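You operate a simulated robot arm through the tools that you are given. There is no shell and no other tool. Be economical: measure what you need, move in short steps, check, and stop when the job is done.

You are at the controls of a simulated robot arm. One attempt, no reset.

JOB
Test the lamp in the jig and sort it into the foam tray.
Fine: PASS goes to the PASS pocket, FAIL to REWORK; switch on first, one press of the test key, open the clamp, switch off after.

The check looks at the end state, three seconds after you hand in, the way a careful person would. Anything else that was tipped, shoved, dropped, spilled or broken makes it a failure.

ROBOT AND FRAMES
A 7-joint arm with a two-finger parallel gripper, fixed in place. Base frame: the origin is at the foot of the arm, x ahead of it, y to its left, z up; the work surface is at about z = 860. Lengths are in mm, angles in rad, forces in N, time in s.
With the tool pointing down near the work surface it reaches from about 240 to 680 mm from the base axis. Its first joint turns from -1.152 to 1.152 rad. Payload 2.4 kg.
The TCP is the grasp point between the finger pads, 30 mm short of the fingertips. In the tool frame z runs along the fingers and y along their closing line. Largest opening 94 mm; finger width 28, thickness 10; the body of the gripper, 50 by 96 mm, starts 55 mm behind the TCP.
Orientation is told as [roll, pitch, yaw] about the base's x, y, z axes, in that order, counted from this pose: with the fingers straight down and closing along the base's y, the tool's x points along the base's -x, its y along +y and its z along -z.

CONTROLS
- The arm moves only by the tool send_rows. Its argument "moves" is a list that holds one entry, the list of rows, each a list of 7 numbers: the turn, a rotation vector about the tool's x, y, z in rad, then the shift along the tool's x, y, z in mm, then the finger opening in mm, from 0 to 94. In form: [[[ax, ay, az, tx, ty, tz, claw], ...]]. A call has 1 to 20 rows; each row is the pose to reach, as a shift and turn from the pose commanded when the call began, along the tool's axes at that moment. Each row takes 0.2 s and may step no farther than 50 mm and 0.15 rad from the row before; otherwise, or with a gripper value out of range, the whole call is refused. A pose out of reach is approached as far as the arm can. The call stops where the force on the tool passes 70 N (or 10 N more than at its start, if that is more) or the arm is blocked; 0.2 s more then pass. Each finger travels about 153 mm/s and halts on what it meets, pressing with about 39 N; the grip force reading is that of the motor and also rises with nothing between the fingers. The clock runs only during rows and for 0.2 s after the last one: add rows that repeat a pose to give the fingers time. The reply holds the time, the measured pose of the TCP, the force on the tool along the base axes, the opening and the grip force, in the units named above and with some noise, with the torque about the TCP (base axes, N m) and any sound that the robot's microphone picked up, and new pictures: "show" is both (left out), scene, wrist or none.
- Cameras (640 x 400 px; columns grow to the right, rows downward): "scene" is fixed at [53.1, 490.7, 1432]; the picture's right is [-0.66, -0.75, 0.00], its down [-0.41, 0.36, -0.84] and it looks along [0.63, -0.56, -0.54] (base axes); focal length 329 px, centre (320, 200). "wrist" rides on the gripper at [76, 14, -102] in the tool frame; the picture's right is [-0.18, 0.98, 0.00], its down [-0.75, -0.14, -0.64] and it looks along [-0.63, -0.12, 0.77] (tool axes); focal length 243 px, centre (320, 200). There is no depth. A picture from a camera that has moved, and an enlarged one, comes with that camera's place and axes in the base frame and with its lens. The place of the scene camera against the robot may be out by one fixed shift of up to 25 mm in any direction.
- inspect(camera, box): a new picture of the part [left, top, right, bottom] of that camera's present view, enlarged. It takes no simulated time.
- close_job(): hands the job in; it is judged then, once.

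Go step by step. Nothing tells you positions but the pictures and the camera data: compare them with the known pose of the tool, close in by small moves and look again before you grip or let go. The budget is 120 turns and 200 pictures, counting those below and the enlarged ones. Unless the task says otherwise, let go and move clear before handing in, and close with one line.

The tools are called after "Emit:" by a JSON object that holds its "name" and its "arguments". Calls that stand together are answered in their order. send_rows: Moves the arm, as the interface text tells. Its arguments: {"type":"object","properties":{"moves":{"type":"array"},"show":{"type":"string","enum":["both","scene","wrist","none"]}},"required":["moves"]} The other tools are called the same way: inspect (camera, box) takes an enlarged picture of a part of a camera's view; close_job () hands the job in.

At the start:

```text
clock: 0.0
tcp_pos: [365.5, 52.0, 1211.8]
tool_rot: [0.0, -0.001, 0.002]
force: [-0.1, 0.4, 0.1]
moment: [-0.02, -0.01, 0.01]
grip_width: 94.0
gripper_force: 0.0
```

scene: 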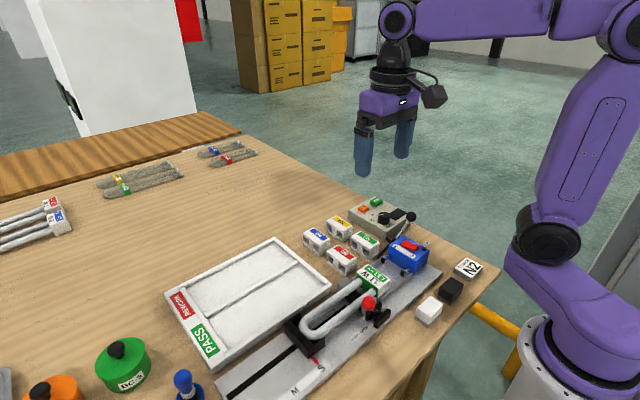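
wrist: 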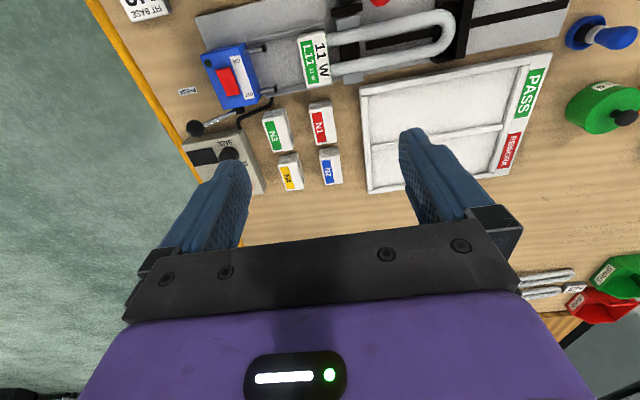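

I see a jig with a U-shaped lamp, a blue box with a red switch, a grey tester box with a lever and buttons, and a foam tray with PASS/REWORK pockets. I'll look closer before moving.

Emit:
{"name": "inspect", "arguments": {"camera": "scene", "box": [290, 180, 490, 340]}}

Emit:
{"name": "inspect", "arguments": {"camera": "wrist", "box": [110, 0, 350, 190]}}

Emit:
{"name": "inspect", "arguments": {"camera": "wrist", "box": [290, 0, 570, 200]}}

Emit:
{"name": "inspect", "arguments": {"camera": "scene", "box": [160, 230, 400, 400]}}

```text
2.50 times, centred on (390, 260) of scene
camera zoom: at [53.1, 490.7, 1432.0], right [-0.66, -0.75, 0.0], down [-0.41, 0.36, -0.84], along [0.63, -0.56, -0.54], focal length 822 px, centre (145, 50)
```

zoom: 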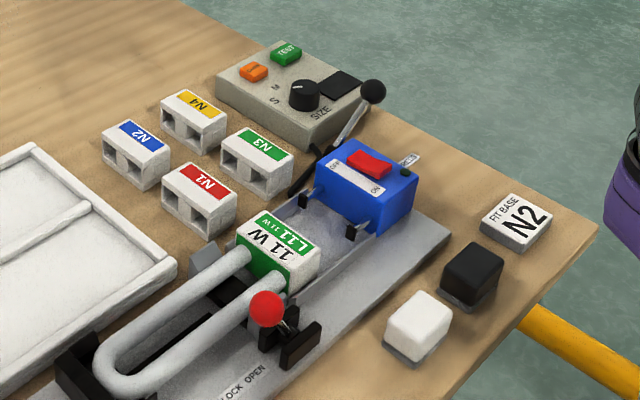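

```text
2.11 times, centred on (230, 95) of wrist
camera zoom: at [290.6, 66.2, 1311.7], right [0.18, 0.98, 0.0], down [0.75, -0.14, 0.64], along [0.63, -0.12, -0.77], focal length 511 px, centre (510, 421)
```

zoom: 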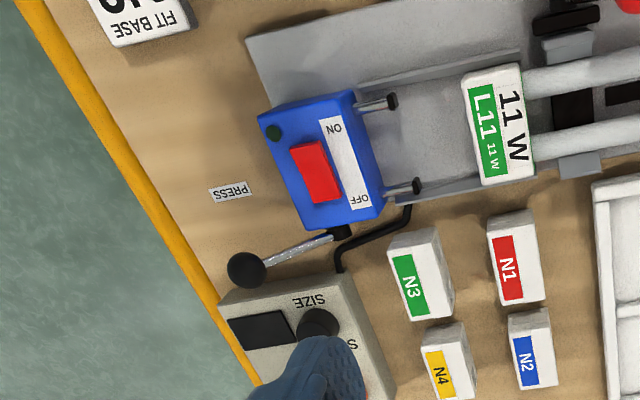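

```text
2.00 times, centred on (430, 100) of wrist
camera zoom: at [290.6, 66.2, 1311.7], right [0.18, 0.98, 0.0], down [0.75, -0.14, 0.64], along [0.63, -0.12, -0.77], focal length 485 px, centre (100, 400)
```

zoom: 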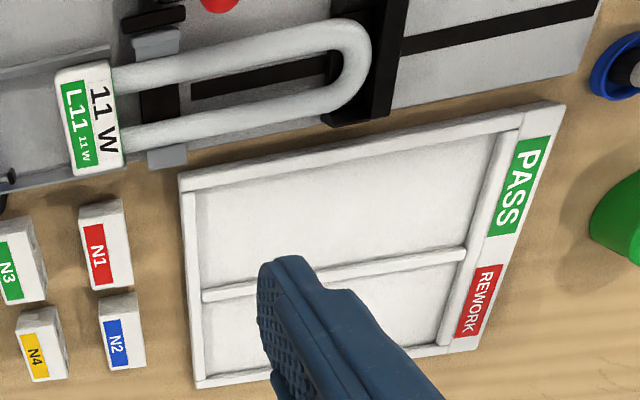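

```text
2.35 times, centred on (280, 315) of scene
camera zoom: at [53.1, 490.7, 1432.0], right [-0.66, -0.75, 0.0], down [-0.41, 0.36, -0.84], along [0.63, -0.56, -0.54], focal length 774 px, centre (414, -71)
```

zoom: 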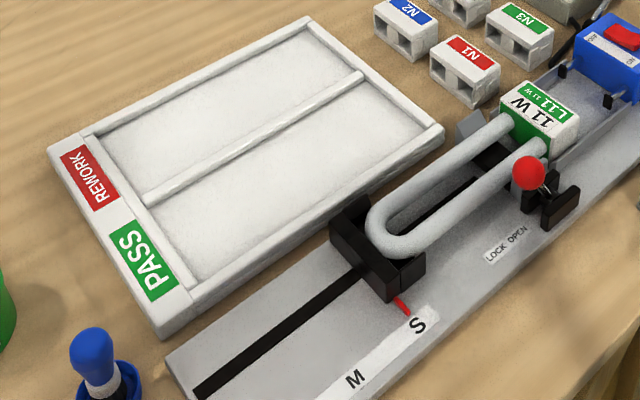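

Tester box, rocker switch and clamp toggle are visible. I'll move the wrist camera for a second viewpoint.

Emit:
{"name": "send_rows", "arguments": {"moves": [[[0, 0, 0, 20, -40, 10, 94], [0, 0, 0, 40, -80, 20, 94], [0, 0, 0, 60, -110, 30, 94], [0, 0, 0, 80, -130, 40, 94]]]}}

```text
clock: 1.0
tcp_pos: [285.9, -78.1, 1172.0]
tool_rot: [0.001, -0.001, 0.0]
force: [0.3, -0.1, 0.9]
moment: [-0.04, 0.02, 0.0]
grip_width: 94.0
gripper_force: 0.1
camera wrist: at [210.6, -63.8, 1272.5], right [0.18, 0.98, 0.0], down [0.75, -0.14, 0.64], along [0.63, -0.12, -0.77], focal length 243 px, centre (320, 200)
```

scene: 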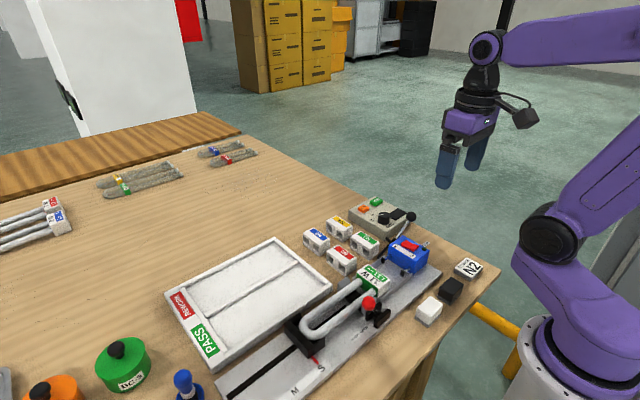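
wrist: 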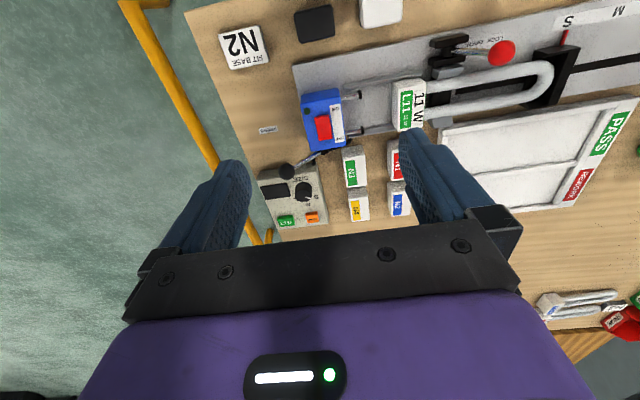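

Emit:
{"name": "inspect", "arguments": {"camera": "wrist", "box": [240, 70, 440, 240]}}

Emit:
{"name": "inspect", "arguments": {"camera": "wrist", "box": [390, 0, 640, 160]}}

Emit:
{"name": "inspect", "arguments": {"camera": "scene", "box": [340, 190, 440, 270]}}

```text
2.35 times, centred on (340, 155) of wrist
camera zoom: at [210.6, -63.8, 1272.5], right [0.18, 0.98, 0.0], down [0.75, -0.14, 0.64], along [0.63, -0.12, -0.77], focal length 571 px, centre (273, 306)
```

zoom: 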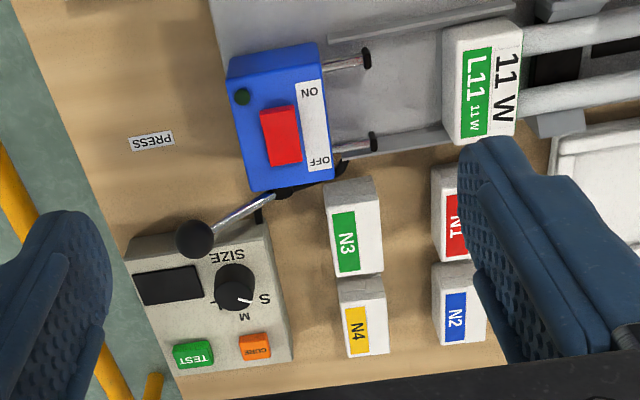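

```text
2.50 times, centred on (515, 80) of wrist
camera zoom: at [210.6, -63.8, 1272.5], right [0.18, 0.98, 0.0], down [0.75, -0.14, 0.64], along [0.63, -0.12, -0.77], focal length 606 px, centre (-168, 500)
```

zoom: 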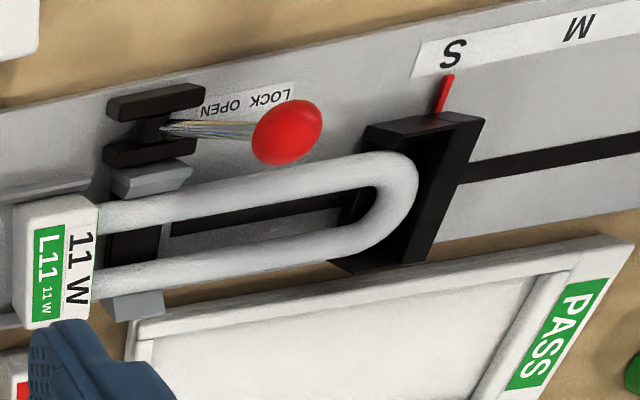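

```text
5.00 times, centred on (390, 230) of scene
camera zoom: at [53.1, 490.7, 1432.0], right [-0.66, -0.75, 0.0], down [-0.41, 0.36, -0.84], along [0.63, -0.56, -0.54], focal length 1645 px, centre (-30, 50)
```

zoom: 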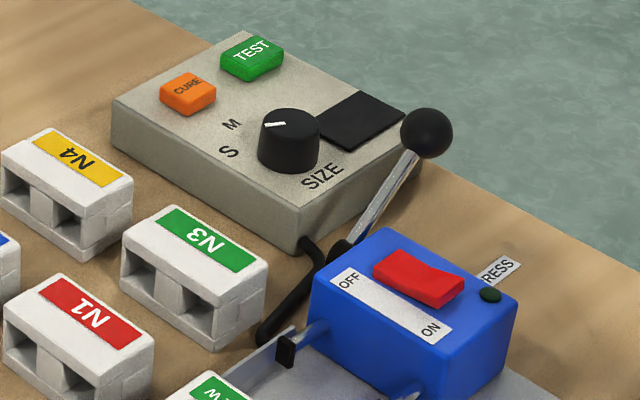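

The rocker triangulates to about (361, -88, 921), its ON end nearer the base; the TEST key sits near (559, -204, 900). I'll close the fingers and hover above the ON end of the rocker.

Emit:
{"name": "send_rows", "arguments": {"moves": [[[0, 0, 0, -10, -3, 45, 60], [0, 0, 0, -25, -6, 90, 30], [0, 0, 0, -40, -10, 135, 0], [0, 0, 0, -50, -12, 170, 0], [0, 0, 0, -50, -12, 180, 0]]]}}

```text
clock: 2.2
tcp_pos: [335.7, -92.8, 991.6]
tool_rot: [-0.001, 0.001, 0.0]
force: [-0.1, -0.8, -0.8]
moment: [0.0, -0.02, 0.0]
grip_width: 0.2
gripper_force: 32.4
camera wrist: at [260.4, -78.6, 1092.2], right [0.18, 0.98, 0.0], down [0.75, -0.14, 0.64], along [0.63, -0.12, -0.77], focal length 243 px, centre (320, 200)
```

scene: 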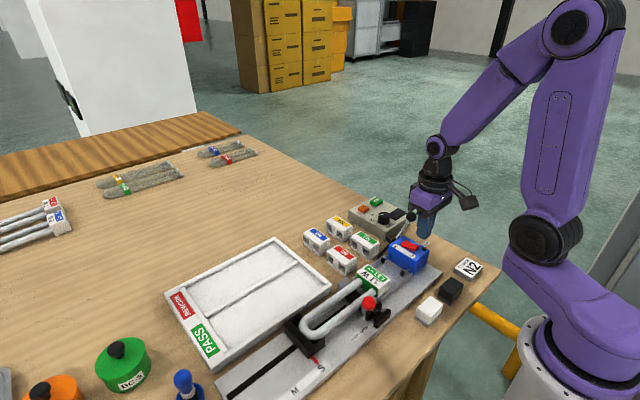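
wrist: 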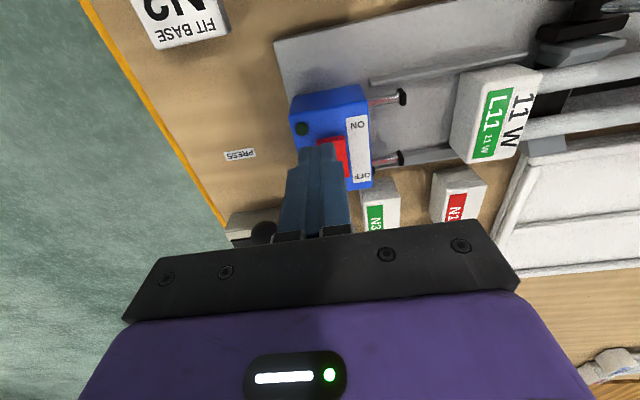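

Emit:
{"name": "inspect", "arguments": {"camera": "wrist", "box": [240, 70, 440, 210]}}

Emit:
{"name": "inspect", "arguments": {"camera": "scene", "box": [370, 190, 470, 270]}}

```text
2.86 times, centred on (340, 140) of wrist
camera zoom: at [260.4, -78.6, 1092.2], right [0.18, 0.98, 0.0], down [0.75, -0.14, 0.64], along [0.63, -0.12, -0.77], focal length 693 px, centre (263, 371)
```

zoom: 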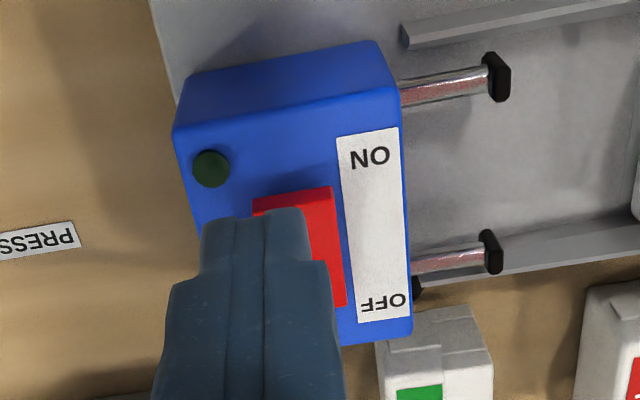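

```text
5.00 times, centred on (420, 230) of scene
camera zoom: at [53.1, 490.7, 1432.0], right [-0.66, -0.75, 0.0], down [-0.41, 0.36, -0.84], along [0.63, -0.56, -0.54], focal length 1645 px, centre (-180, 50)
```

zoom: 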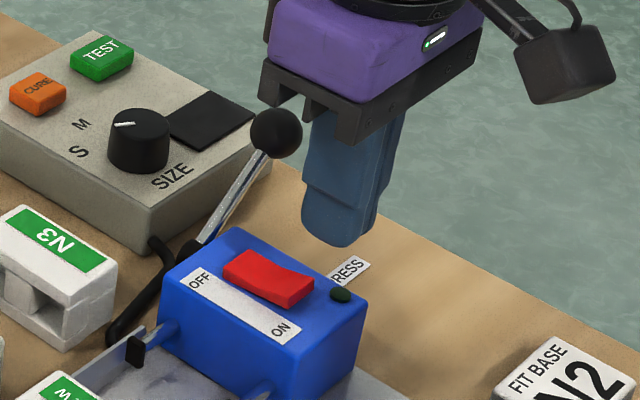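

The closed fingers hover just above the ON half of the rocker. I'll shift about 5 mm in y and press down slowly.

Emit:
{"name": "send_rows", "arguments": {"moves": [[[0, 0, 0, 0, 6, 10, 0], [0, 0, 0, 0, 6, 25, 0], [0, 0, 0, 0, 6, 32, 0], [0, 0, 0, 0, 6, 36, 0]]]}}

Emit:
{"name": "inspect", "arguments": {"camera": "scene", "box": [370, 190, 470, 270]}}

```text
clock: 3.2
tcp_pos: [335.8, -84.3, 955.6]
tool_rot: [0.0, 0.001, 0.002]
force: [-0.1, 0.2, -0.4]
moment: [-0.02, -0.03, 0.0]
grip_width: 0.2
gripper_force: 33.2
camera wrist: at [260.4, -69.8, 1055.9], right [0.18, 0.98, 0.0], down [0.75, -0.14, 0.64], along [0.63, -0.12, -0.77], focal length 243 px, centre (320, 200)
```

scene: 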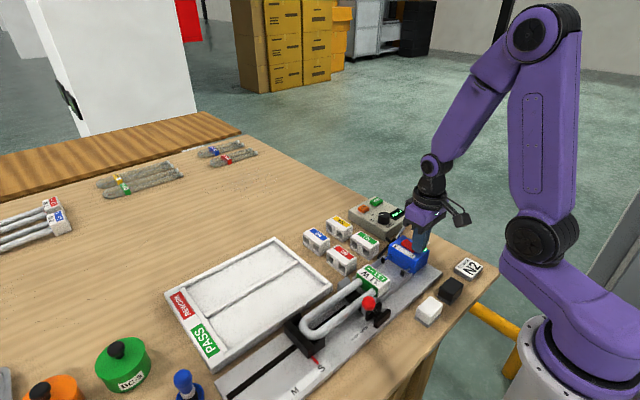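
wrist: 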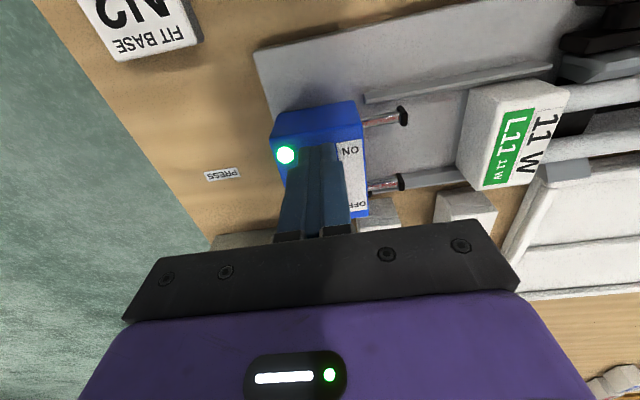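

```text
5.00 times, centred on (420, 230) of scene
camera zoom: at [53.1, 490.7, 1432.0], right [-0.66, -0.75, 0.0], down [-0.41, 0.36, -0.84], along [0.63, -0.56, -0.54], focal length 1645 px, centre (-180, 50)
```

zoom: 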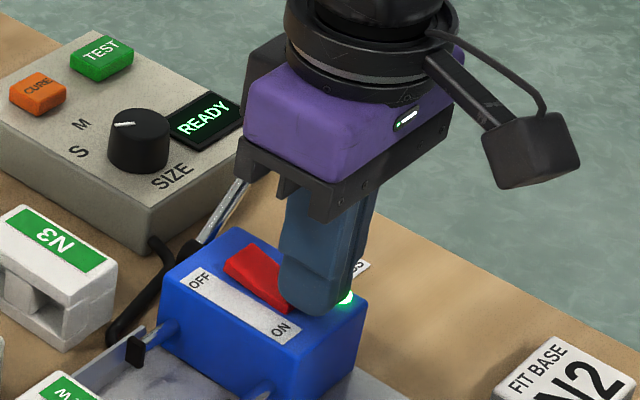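

Switch is ON; the display reads READY. Now I'll raise and move near the TEST key for a close view.

Emit:
{"name": "send_rows", "arguments": {"moves": [[[0, 0, 0, 0, 0, -45, 0], [0, 0, 0, 0, 0, -85, 0], [0, 0, 0, -35, -25, -90, 0], [0, 0, 0, -70, -50, -90, 0], [0, 0, 0, -105, -75, -90, 0], [0, 0, 0, -130, -100, -90, 0], [0, 0, 0, -150, -116, -80, 0], [0, 0, 0, -150, -116, -80, 0]]]}}

Emit:
{"name": "inspect", "arguments": {"camera": "scene", "box": [340, 180, 440, 260]}}

```text
clock: 5.0
tcp_pos: [484.4, -197.3, 1035.6]
tool_rot: [0.0, 0.001, -0.001]
force: [0.2, 0.1, 0.7]
moment: [0.01, -0.05, 0.0]
grip_width: 0.0
gripper_force: 33.1
camera wrist: at [409.5, -183.2, 1135.9], right [0.18, 0.98, 0.0], down [0.75, -0.14, 0.64], along [0.63, -0.12, -0.77], focal length 243 px, centre (320, 200)
```

scene: 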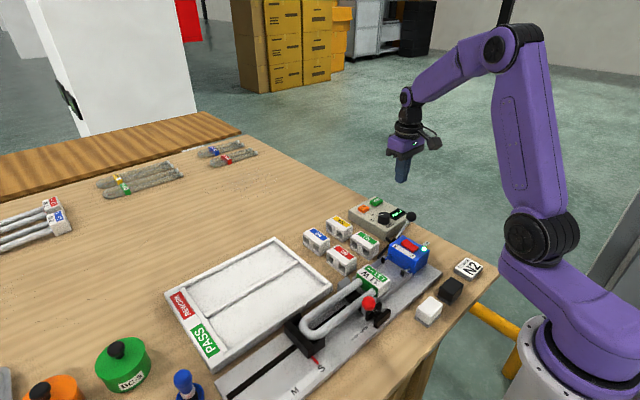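
wrist: 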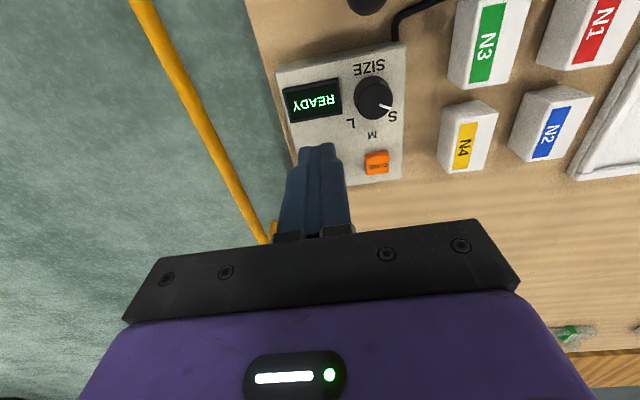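

```text
5.00 times, centred on (390, 220) of scene
camera zoom: at [53.1, 490.7, 1432.0], right [-0.66, -0.75, 0.0], down [-0.41, 0.36, -0.84], along [0.63, -0.56, -0.54], focal length 1645 px, centre (-30, 100)
```

zoom: 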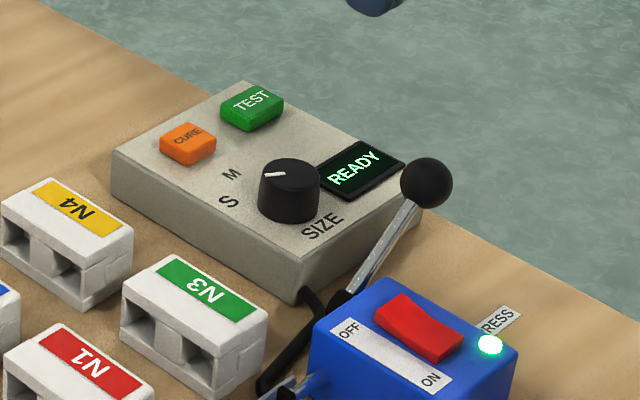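

TEST key is at about (562, -205, 896). I'll hover the closed fingertips ~18 mm over it and check.

Emit:
{"name": "send_rows", "arguments": {"moves": [[[0, 0, 0, -40, -4, 20, 0], [0, 0, 0, -78, -8, 50, 0], [0, 0, 0, -78, -8, 90, 0], [0, 0, 0, -78, -8, 90, 0]]]}}

Emit:
{"name": "inspect", "arguments": {"camera": "scene", "box": [340, 170, 440, 250]}}

Emit:
{"name": "inspect", "arguments": {"camera": "wrist", "box": [240, 60, 440, 220]}}

```text
clock: 6.0
tcp_pos: [562.6, -205.6, 945.0]
tool_rot: [0.0, 0.0, 0.0]
force: [0.3, 0.1, -0.6]
moment: [-0.02, 0.02, 0.0]
grip_width: 0.1
gripper_force: 33.1
camera wrist: at [487.2, -191.8, 1045.1], right [0.18, 0.98, 0.0], down [0.75, -0.14, 0.64], along [0.63, -0.12, -0.77], focal length 243 px, centre (320, 200)
```

scene: 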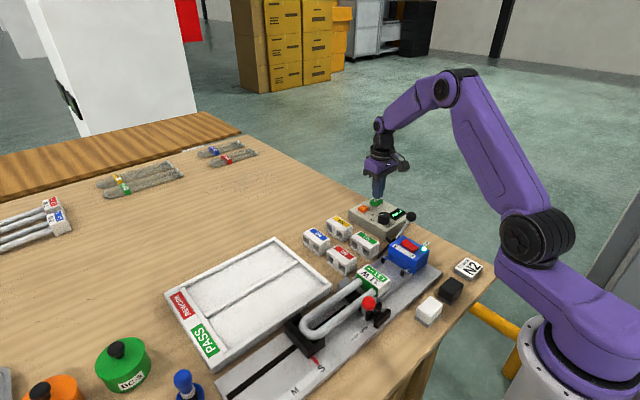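
wrist: 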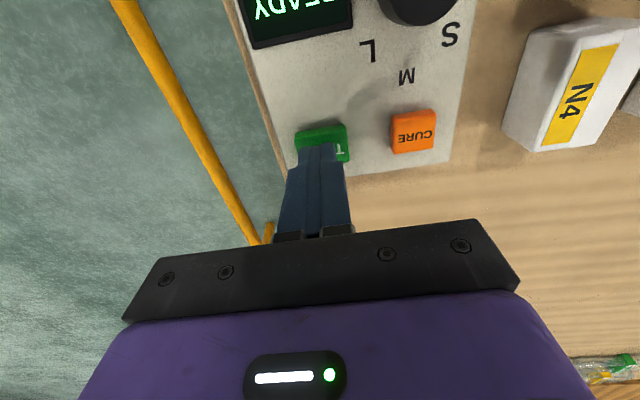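

```text
5.00 times, centred on (390, 210) of scene
camera zoom: at [53.1, 490.7, 1432.0], right [-0.66, -0.75, 0.0], down [-0.41, 0.36, -0.84], along [0.63, -0.56, -0.54], focal length 1645 px, centre (-30, 150)
```

zoom: 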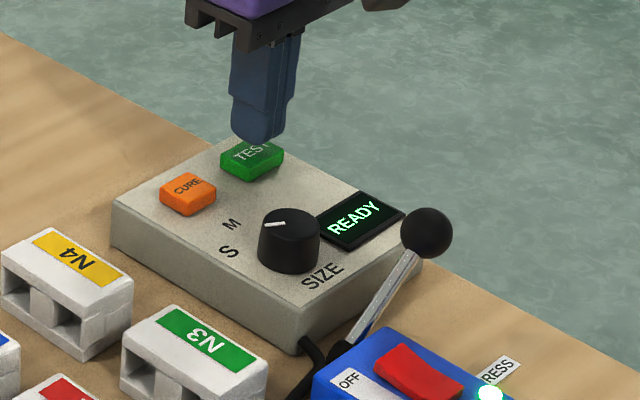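

```text
2.50 times, centred on (340, 140) of wrist
camera zoom: at [487.2, -191.8, 1045.1], right [0.18, 0.98, 0.0], down [0.75, -0.14, 0.64], along [0.63, -0.12, -0.77], focal length 606 px, centre (270, 350)
```

zoom: 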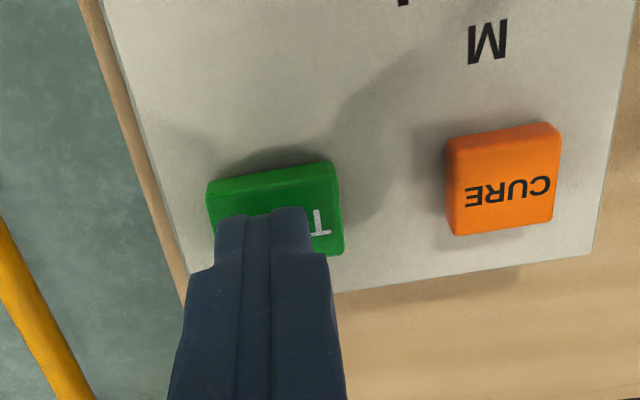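

The fingertips are over the TEST key and clear of CURE. One press: down in one smooth stroke.

Emit:
{"name": "send_rows", "arguments": {"moves": [[[0, 0, 0, 0, 0, 10, 0], [0, 0, 0, 0, 0, 17, 0], [0, 0, 0, 0, 0, 20, 0], [0, 0, 0, 0, 0, 22, 0], [0, 0, 0, 0, 0, 24, 0]]], "show": "scene"}}

Emit:
{"name": "inspect", "arguments": {"camera": "scene", "box": [340, 170, 440, 250]}}

```text
clock: 7.2
tcp_pos: [562.8, -208.0, 923.9]
tool_rot: [0.0, -0.002, 0.001]
force: [-14.3, 9.3, 43.9]
moment: [0.28, 0.58, -0.03]
grip_width: 0.0
gripper_force: 32.4
heard: click
```

scene: 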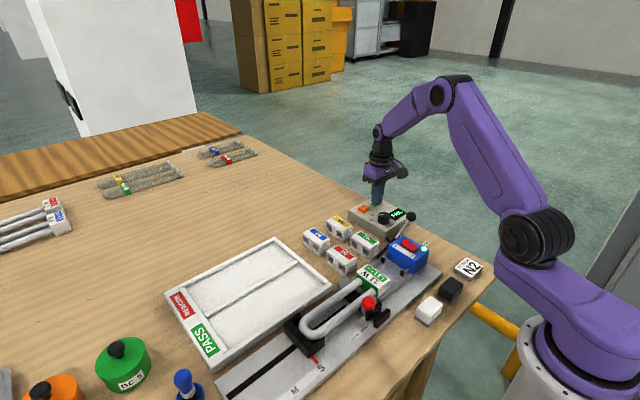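

```text
5.00 times, centred on (390, 210) of scene
camera zoom: at [51.9, 491.2, 1431.8], right [-0.66, -0.75, 0.0], down [-0.4, 0.36, -0.84], along [0.63, -0.56, -0.54], focal length 1645 px, centre (-30, 150)
```

zoom: 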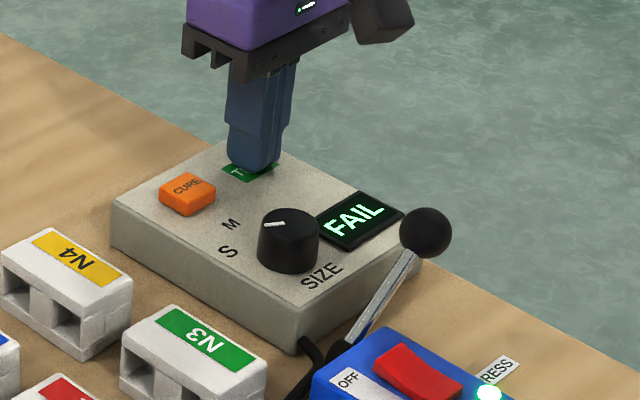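

The test result is FAIL, so the lamp goes to REWORK. Now I'll lift off and move to view the clamp lever.

Emit:
{"name": "send_rows", "arguments": {"moves": [[[0, 0, 0, 0, 0, -40, 0], [0, 0, 0, 0, 0, -85, 0], [0, 0, 0, 25, 25, -120, 0], [0, 0, 0, 58, 58, -135, 20], [0, 0, 0, 91, 91, -150, 40], [0, 0, 0, 124, 124, -160, 60], [0, 0, 0, 157, 157, -165, 60], [0, 0, 0, 190, 190, -165, 60], [0, 0, 0, 220, 220, -165, 60], [0, 0, 0, 250, 250, -165, 60], [0, 0, 0, 255, 260, -165, 60]]]}}

Emit:
{"name": "inspect", "arguments": {"camera": "scene", "box": [290, 180, 490, 340]}}

Emit:
{"name": "inspect", "arguments": {"camera": "wrist", "box": [240, 0, 540, 190]}}

```text
clock: 9.6
tcp_pos: [308.4, 51.1, 1086.2]
tool_rot: [0.001, 0.001, 0.0]
force: [0.2, -0.2, -0.4]
moment: [0.01, -0.02, -0.01]
grip_width: 60.2
gripper_force: 0.1
camera wrist: at [232.8, 65.9, 1186.6], right [0.18, 0.98, 0.0], down [0.75, -0.14, 0.64], along [0.63, -0.12, -0.77], focal length 243 px, centre (320, 200)
```

scene: 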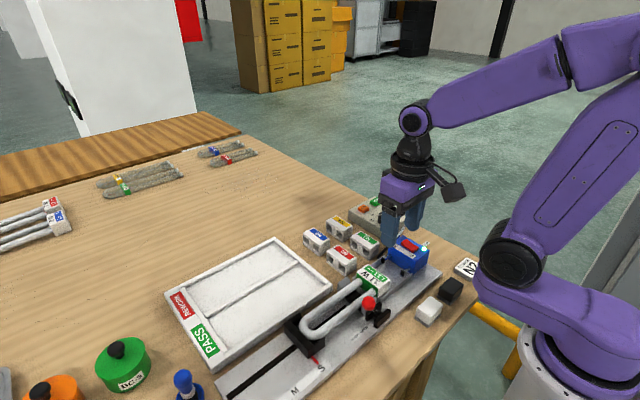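
wrist: 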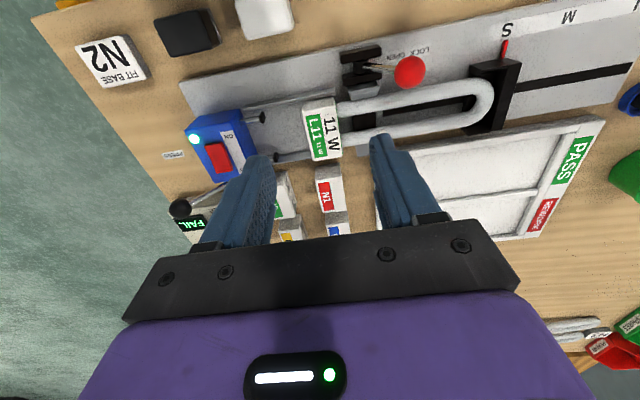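

```text
2.50 times, centred on (390, 260) of scene
camera zoom: at [53.1, 490.7, 1432.0], right [-0.66, -0.75, 0.0], down [-0.41, 0.36, -0.84], along [0.63, -0.56, -0.54], focal length 822 px, centre (145, 50)
```

zoom: 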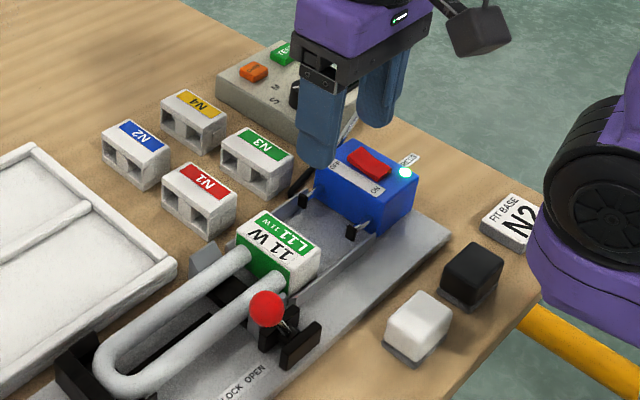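

```text
2.11 times, centred on (390, 95) of wrist
camera zoom: at [232.8, 65.9, 1186.6], right [0.18, 0.98, 0.0], down [0.75, -0.14, 0.64], along [0.63, -0.12, -0.77], focal length 511 px, centre (173, 421)
```

zoom: 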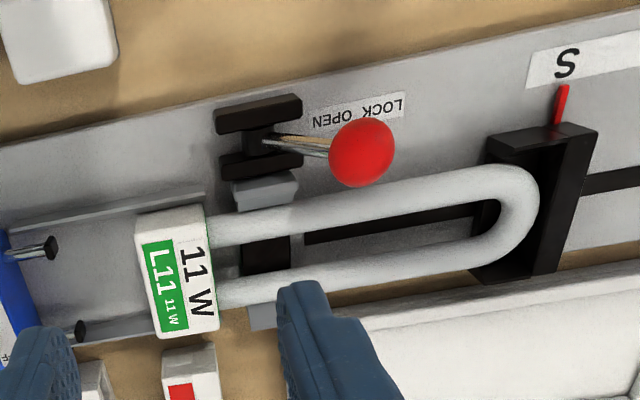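

The clamp's red ball is at about (299, 135, 944), pivot near (298, 99, 890), on the LOCK side (+y). I'll set closed fingers on its +y side, then push toward −y.

Emit:
{"name": "send_rows", "arguments": {"moves": [[[0, 0, 0, 5, 40, 0, 30], [0, 0, 0, 9, 80, 0, 0], [0, 0, 0, 9, 119, 20, 0], [0, 0, 0, 9, 119, 65, 0], [0, 0, 0, 9, 119, 110, 0], [0, 0, 0, 9, 119, 129, 0], [0, 0, 0, 9, 119, 129, 0]]]}}

Emit:
{"name": "inspect", "arguments": {"camera": "scene", "box": [290, 220, 450, 348]}}

Emit:
{"name": "inspect", "arguments": {"camera": "wrist", "box": [180, 50, 440, 220]}}

```text
clock: 11.2
tcp_pos: [299.1, 168.0, 953.8]
tool_rot: [0.003, 0.0, 0.0]
force: [0.0, 1.1, -0.5]
moment: [-0.01, -0.01, -0.02]
grip_width: 0.0
gripper_force: 32.9
camera wrist: at [224.3, 182.8, 1054.0], right [0.18, 0.98, 0.0], down [0.75, -0.14, 0.64], along [0.63, -0.12, -0.77], focal length 243 px, centre (320, 200)
```

scene: 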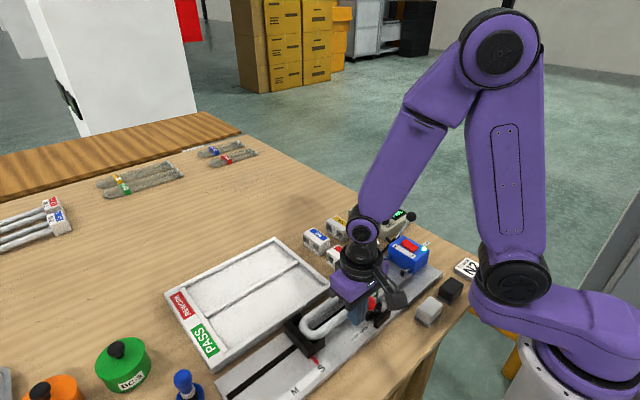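
wrist: 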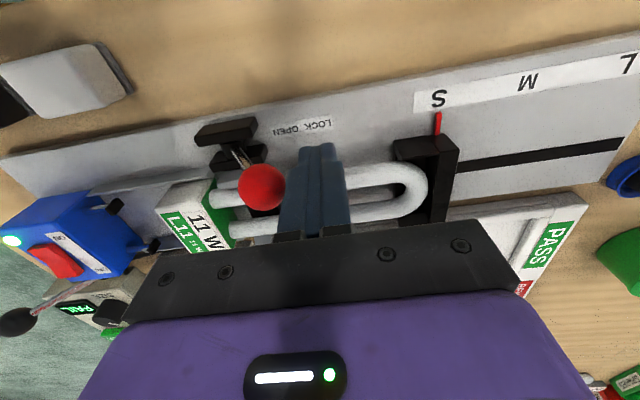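

```text
3.12 times, centred on (370, 284) of scene
camera zoom: at [53.1, 490.7, 1432.0], right [-0.66, -0.75, 0.0], down [-0.41, 0.36, -0.84], along [0.63, -0.56, -0.54], focal length 1028 px, centre (164, -62)
```

zoom: 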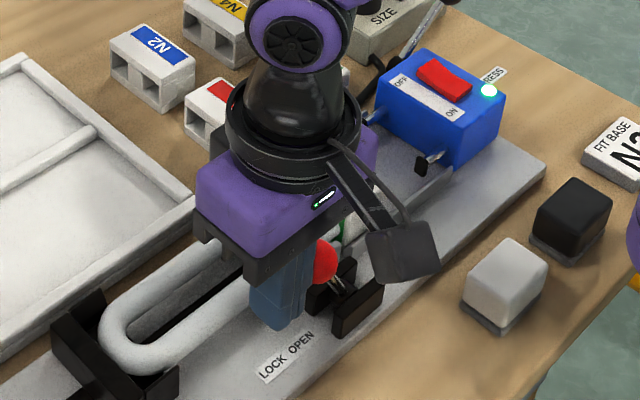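

```text
2.35 times, centred on (310, 135) of wrist
camera zoom: at [224.3, 182.8, 1054.0], right [0.18, 0.98, 0.0], down [0.75, -0.14, 0.64], along [0.63, -0.12, -0.77], focal length 571 px, centre (344, 353)
```

zoom: 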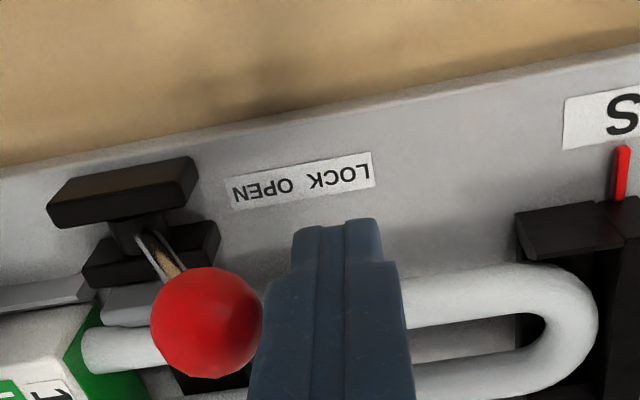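

The ball confirmed at (299, 135, 944). Pushing toward −y in small steps.

Emit:
{"name": "send_rows", "arguments": {"moves": [[[0, 0, 0, 0, -8, 0, 0], [0, 0, 0, 0, -15, 0, 0], [0, 0, 0, 0, -22, 0, 0], [0, 0, 0, 0, -30, 0, 0], [0, 0, 0, 0, -38, 0, 0], [0, 0, 0, 0, -46, 0, 0]]]}}

Emit:
{"name": "inspect", "arguments": {"camera": "wrist", "box": [180, 50, 440, 220]}}

```text
clock: 12.1
tcp_pos: [300.8, 152.0, 958.0]
tool_rot: [0.01, -0.011, 0.007]
force: [-1.8, 5.3, 8.7]
moment: [-0.11, 0.03, -0.04]
grip_width: 0.0
gripper_force: 32.7
stopped in row 4: the force on the tool passed its limit at 78 N (the readings are from after the stop); the commanded pose is now the measured one
camera wrist: at [224.9, 164.7, 1058.4], right [0.18, 0.98, 0.01], down [0.75, -0.14, 0.65], along [0.64, -0.11, -0.76], focal length 243 px, centre (320, 200)
```

scene: 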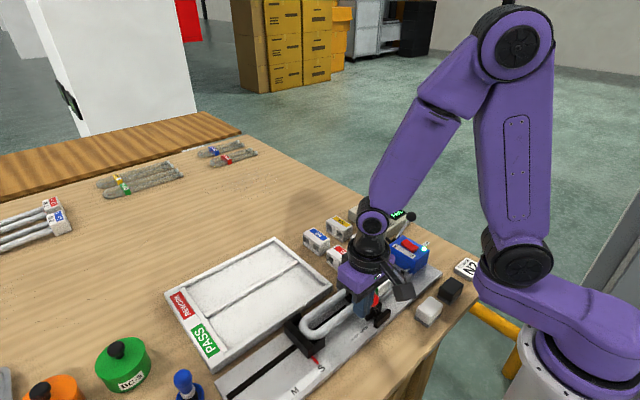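
wrist: 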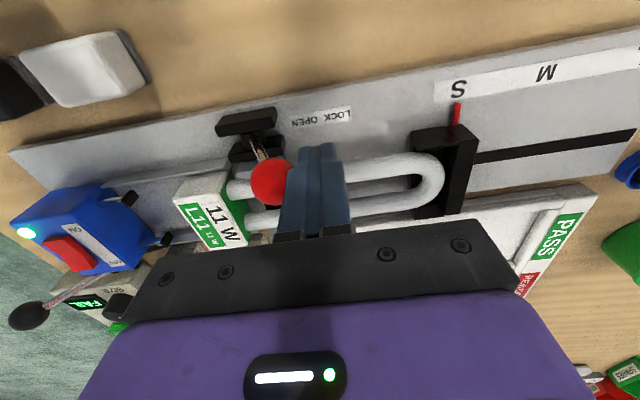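

```text
2.35 times, centred on (310, 135) of wrist
camera zoom: at [224.9, 164.7, 1058.4], right [0.18, 0.98, 0.01], down [0.75, -0.14, 0.65], along [0.64, -0.11, -0.76], focal length 571 px, centre (344, 353)
```

zoom: 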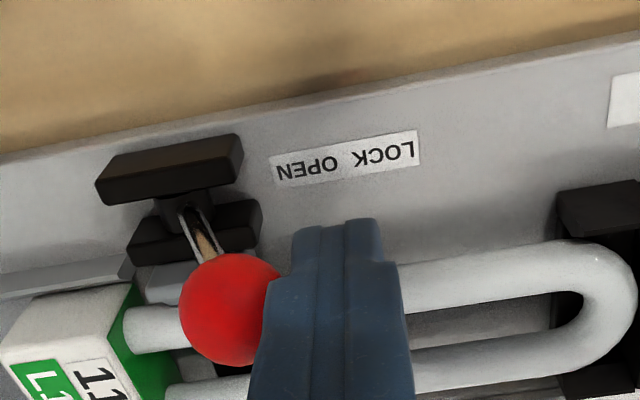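

The lever moved about 10 mm before the force limit tripped. I'll keep pushing more gently, in finer steps, to see whether it yields.

Emit:
{"name": "send_rows", "arguments": {"moves": [[[0, 0, 0, 0, -2, 2, 0], [0, 0, 0, 0, -4, 2, 0], [0, 0, 0, 0, -6, 2, 0], [0, 0, 0, 0, -8, 2, 0], [0, 0, 0, 0, -10, 2, 0], [0, 0, 0, 0, -12, 2, 0]]]}}

Emit:
{"name": "inspect", "arguments": {"camera": "wrist", "box": [180, 50, 440, 220]}}

```text
clock: 13.5
tcp_pos: [300.3, 138.6, 955.9]
tool_rot: [0.01, -0.011, 0.004]
force: [0.0, -0.5, 0.1]
moment: [-0.04, -0.02, -0.01]
grip_width: 0.1
gripper_force: 33.0
camera wrist: at [224.7, 151.6, 1055.7], right [0.18, 0.98, 0.01], down [0.75, -0.14, 0.65], along [0.64, -0.11, -0.76], focal length 243 px, centre (320, 200)
```

scene: 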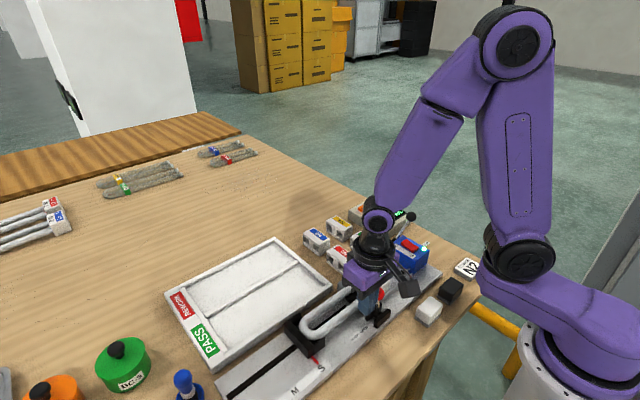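
wrist: 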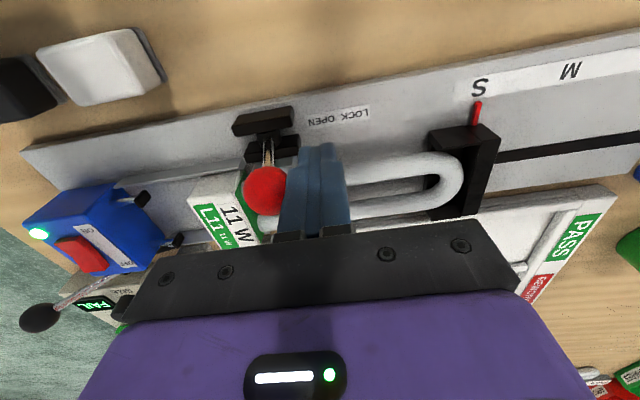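

```text
2.35 times, centred on (310, 135) of wrist
camera zoom: at [224.7, 151.6, 1055.7], right [0.18, 0.98, 0.01], down [0.75, -0.14, 0.65], along [0.64, -0.11, -0.76], focal length 571 px, centre (344, 353)
```

zoom: 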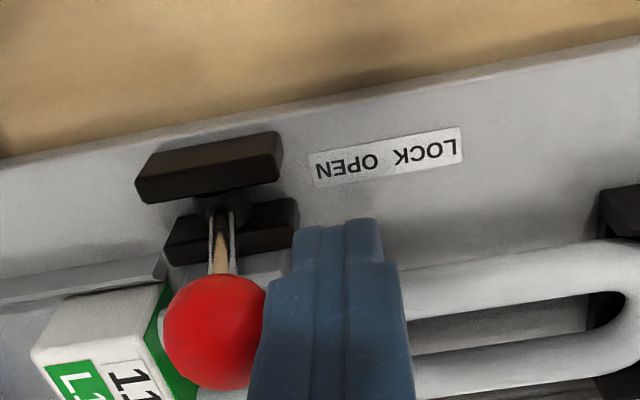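

The lever moves with slow pushing and stays put. Continuing.

Emit:
{"name": "send_rows", "arguments": {"moves": [[[0, 0, 0, 0, -3, 0, 0], [0, 0, 0, 0, -6, 0, 0], [0, 0, 0, 0, -9, 0, 0], [0, 0, 0, 0, -12, 0, 0], [0, 0, 0, 0, -15, 0, 0], [0, 0, 0, 0, -18, 0, 0], [0, 0, 0, 0, -21, 0, 0], [0, 0, 0, 0, -24, 0, 0], [0, 0, 0, 0, -27, 0, 0], [0, 0, 0, 0, -30, 0, 0]]]}}

Emit:
{"name": "inspect", "arguments": {"camera": "wrist", "box": [180, 50, 440, 220]}}

```text
clock: 15.7
tcp_pos: [301.7, 108.5, 956.4]
tool_rot: [0.008, -0.008, 0.004]
force: [0.6, 0.1, 0.0]
moment: [0.02, 0.0, 0.0]
grip_width: 0.0
gripper_force: 32.2
camera wrist: at [224.8, 122.0, 1056.1], right [0.18, 0.98, 0.01], down [0.75, -0.14, 0.65], along [0.64, -0.11, -0.76], focal length 243 px, centre (320, 200)
```

scene: 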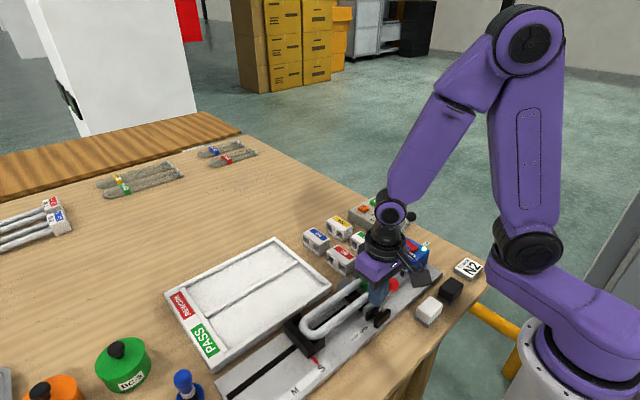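
wrist: 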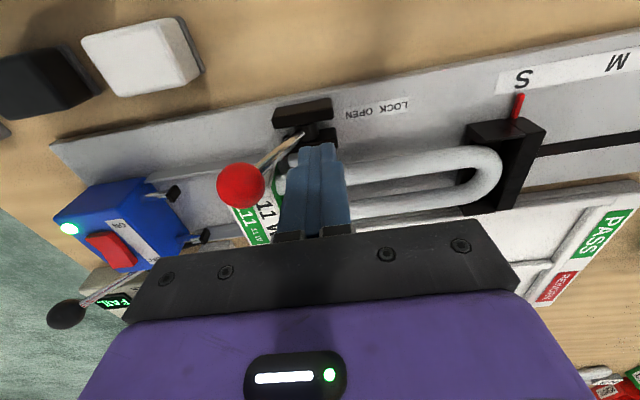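

```text
2.35 times, centred on (310, 135) of wrist
camera zoom: at [224.8, 122.0, 1056.1], right [0.18, 0.98, 0.01], down [0.75, -0.14, 0.65], along [0.64, -0.11, -0.76], focal length 571 px, centre (344, 353)
```

zoom: 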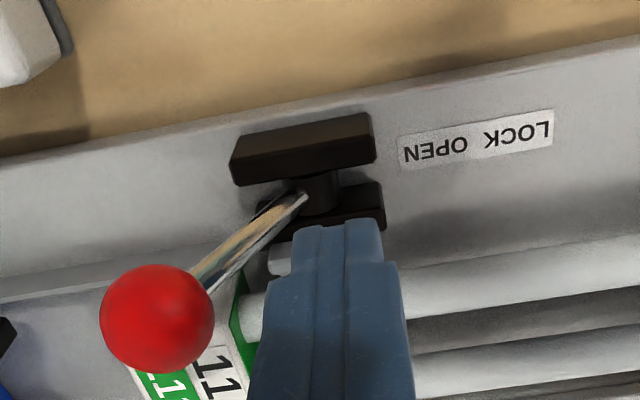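

The lever snapped over to the OPEN side. I'll raise and look at the clamp, lamp and tray.

Emit:
{"name": "send_rows", "arguments": {"moves": [[[0, 0, 0, 0, 3, -40, 0], [0, 0, 0, 0, 3, -85, 0], [-0.008, 0.008, 0.004, 10, 0, -130, 20], [-0.008, 0.008, 0.004, 20, -10, -170, 40], [-0.008, 0.008, 0.004, 20, -10, -170, 40]]]}}

Emit:
{"name": "inspect", "arguments": {"camera": "wrist", "box": [140, 0, 480, 200]}}

Emit:
{"name": "inspect", "arguments": {"camera": "scene", "box": [280, 210, 440, 340]}}

```text
clock: 16.9
tcp_pos: [279.6, 97.7, 1128.5]
tool_rot: [0.017, 0.0, 0.002]
force: [-0.1, 0.2, 0.3]
moment: [0.0, 0.0, 0.0]
grip_width: 39.9
gripper_force: 0.0
camera wrist: at [205.0, 111.0, 1229.3], right [0.18, 0.98, 0.02], down [0.75, -0.15, 0.64], along [0.63, -0.1, -0.77], focal length 243 px, centre (320, 200)
```

scene: 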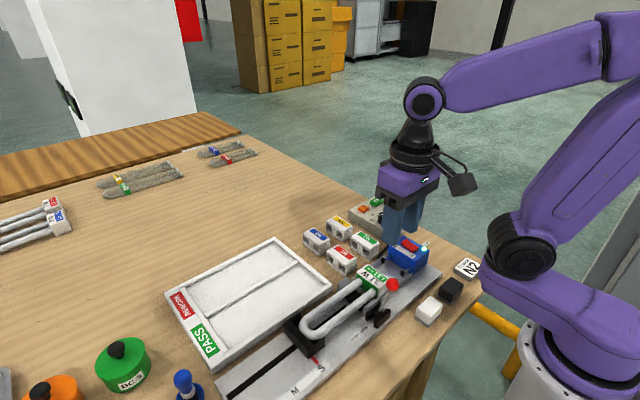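
wrist: 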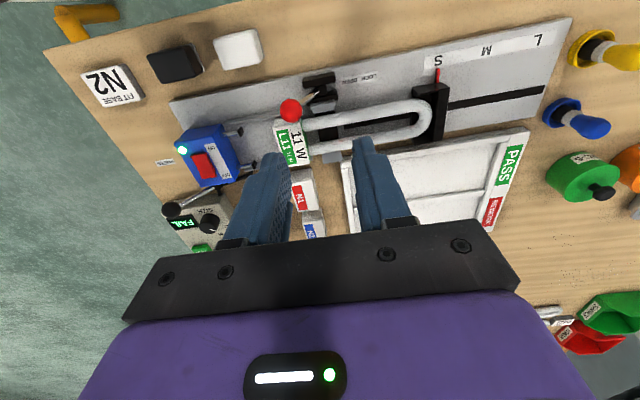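

```text
1.88 times, centred on (310, 100) of wrist
camera zoom: at [205.0, 111.0, 1229.3], right [0.18, 0.98, 0.02], down [0.75, -0.15, 0.64], along [0.63, -0.1, -0.77], focal length 457 px, centre (339, 388)
```

zoom: 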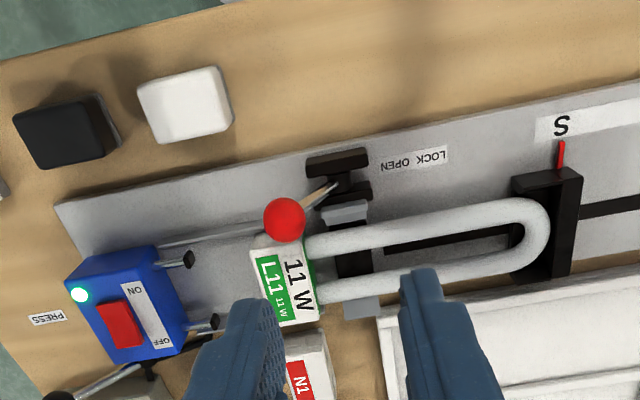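

```text
3.08 times, centred on (360, 275) of scene
camera zoom: at [53.1, 490.7, 1432.0], right [-0.66, -0.75, 0.0], down [-0.41, 0.36, -0.84], along [0.63, -0.56, -0.54], focal length 1012 px, centre (197, -31)
```

zoom: 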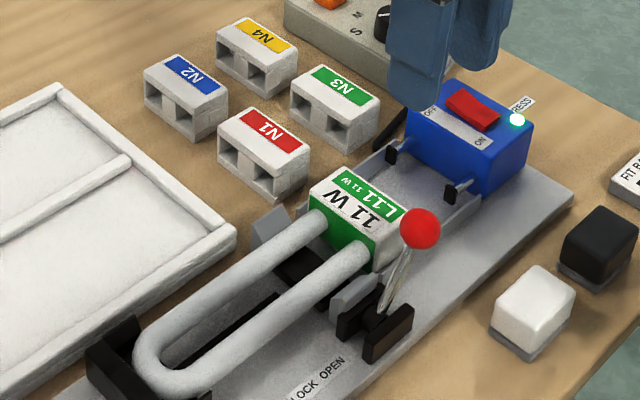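

Clamp is open (jaw backed off, ball now near y=65). The lamp spans roughly y 25–251, centred on x≈363 at y=141, tilted ~5° from y; the tray is square to the base axes with the REWORK pocket about x 537–635, y 122–360. I'll level the tool over the lamp, then yaw 95° to grip across both tubes.

Emit:
{"name": "send_rows", "arguments": {"moves": [[[0.017, 0, -0.002, -30, 15, 0, 60], [0.017, 0, -0.002, -60, 30, 10, 80], [0.017, 0, -0.002, -82, 43, 30, 80], [0.017, 0, -0.002, -82, 43, 30, 80]]], "show": "none"}}

Emit:
{"name": "send_rows", "arguments": {"moves": [[[0, 0, -0.14, 0, 0, 0, 80], [0, 0, -0.28, 0, 0, 0, 80], [0, 0, -0.42, 0, 0, 0, 80], [0, 0, -0.56, 0, 0, 0, 80], [0, 0, -0.7, 0, 0, 0, 80], [0, 0, -0.84, 0, 0, 0, 80], [0, 0, -0.98, 0, 0, 0, 80], [0, 0, -1.12, 0, 0, 0, 80], [0, 0, -1.26, 0, 0, 0, 80], [0, 0, -1.4, 0, 0, 0, 80], [0, 0, -1.54, 0, 0, 0, 80], [0, 0, -1.665, 0, 0, 0, 80], [0, 0, -1.665, 0, 0, 0, 80]]]}}

```text
clock: 17.9
tcp_pos: [362.6, 143.2, 1099.7]
tool_rot: [0.0, -0.001, 0.004]
force: [0.7, 0.0, 0.2]
moment: [0.02, 0.03, 0.02]
grip_width: 79.7
gripper_force: 0.2
```

```text
clock: 20.7
tcp_pos: [361.2, 140.9, 1096.7]
tool_rot: [-0.001, -0.001, 1.671]
force: [-0.8, -0.1, -0.8]
moment: [-0.03, -0.02, 0.04]
grip_width: 80.0
gripper_force: 0.1
camera wrist: at [356.3, 63.9, 1196.9], right [-1.0, 0.09, 0.0], down [0.07, 0.76, 0.64], along [0.06, 0.64, -0.77], focal length 243 px, centre (320, 200)
```

scene: 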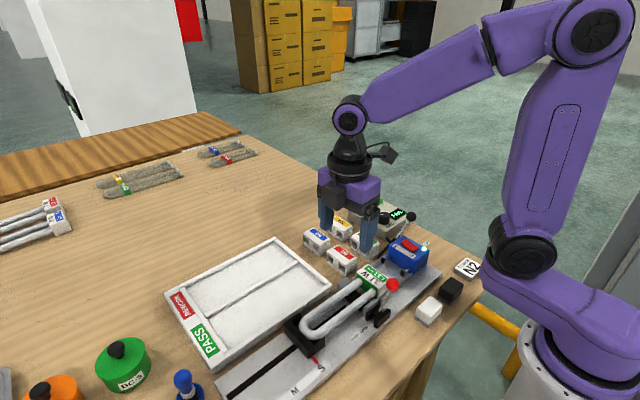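
wrist: 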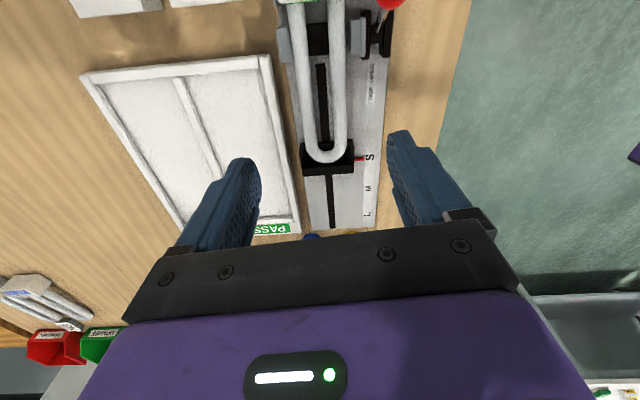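

Emit:
{"name": "inspect", "arguments": {"camera": "wrist", "box": [220, 0, 420, 180]}}

Emit:
{"name": "inspect", "arguments": {"camera": "wrist", "box": [60, 40, 320, 240]}}

```text
2.22 times, centred on (320, 90) of wrist
camera zoom: at [356.3, 63.9, 1196.9], right [-1.0, 0.09, 0.0], down [0.07, 0.76, 0.64], along [0.06, 0.64, -0.77], focal length 539 px, centre (320, 444)
```

zoom: 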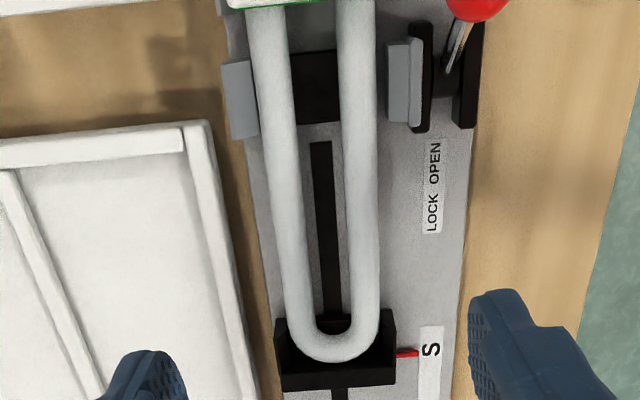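

```text
2.00 times, centred on (190, 140) of wrist
camera zoom: at [356.3, 63.9, 1196.9], right [-1.0, 0.09, 0.0], down [0.07, 0.76, 0.64], along [0.06, 0.64, -0.77], focal length 485 px, centre (580, 320)
```

zoom: 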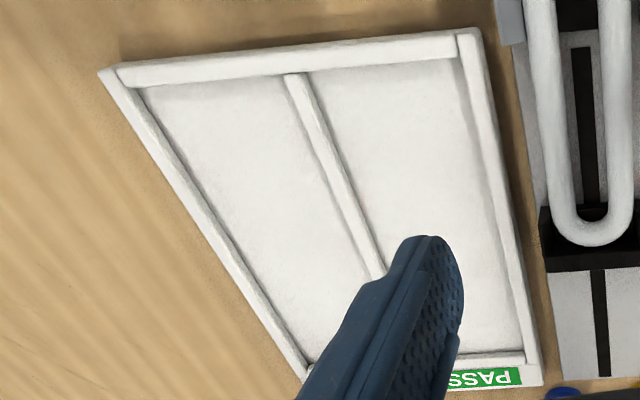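

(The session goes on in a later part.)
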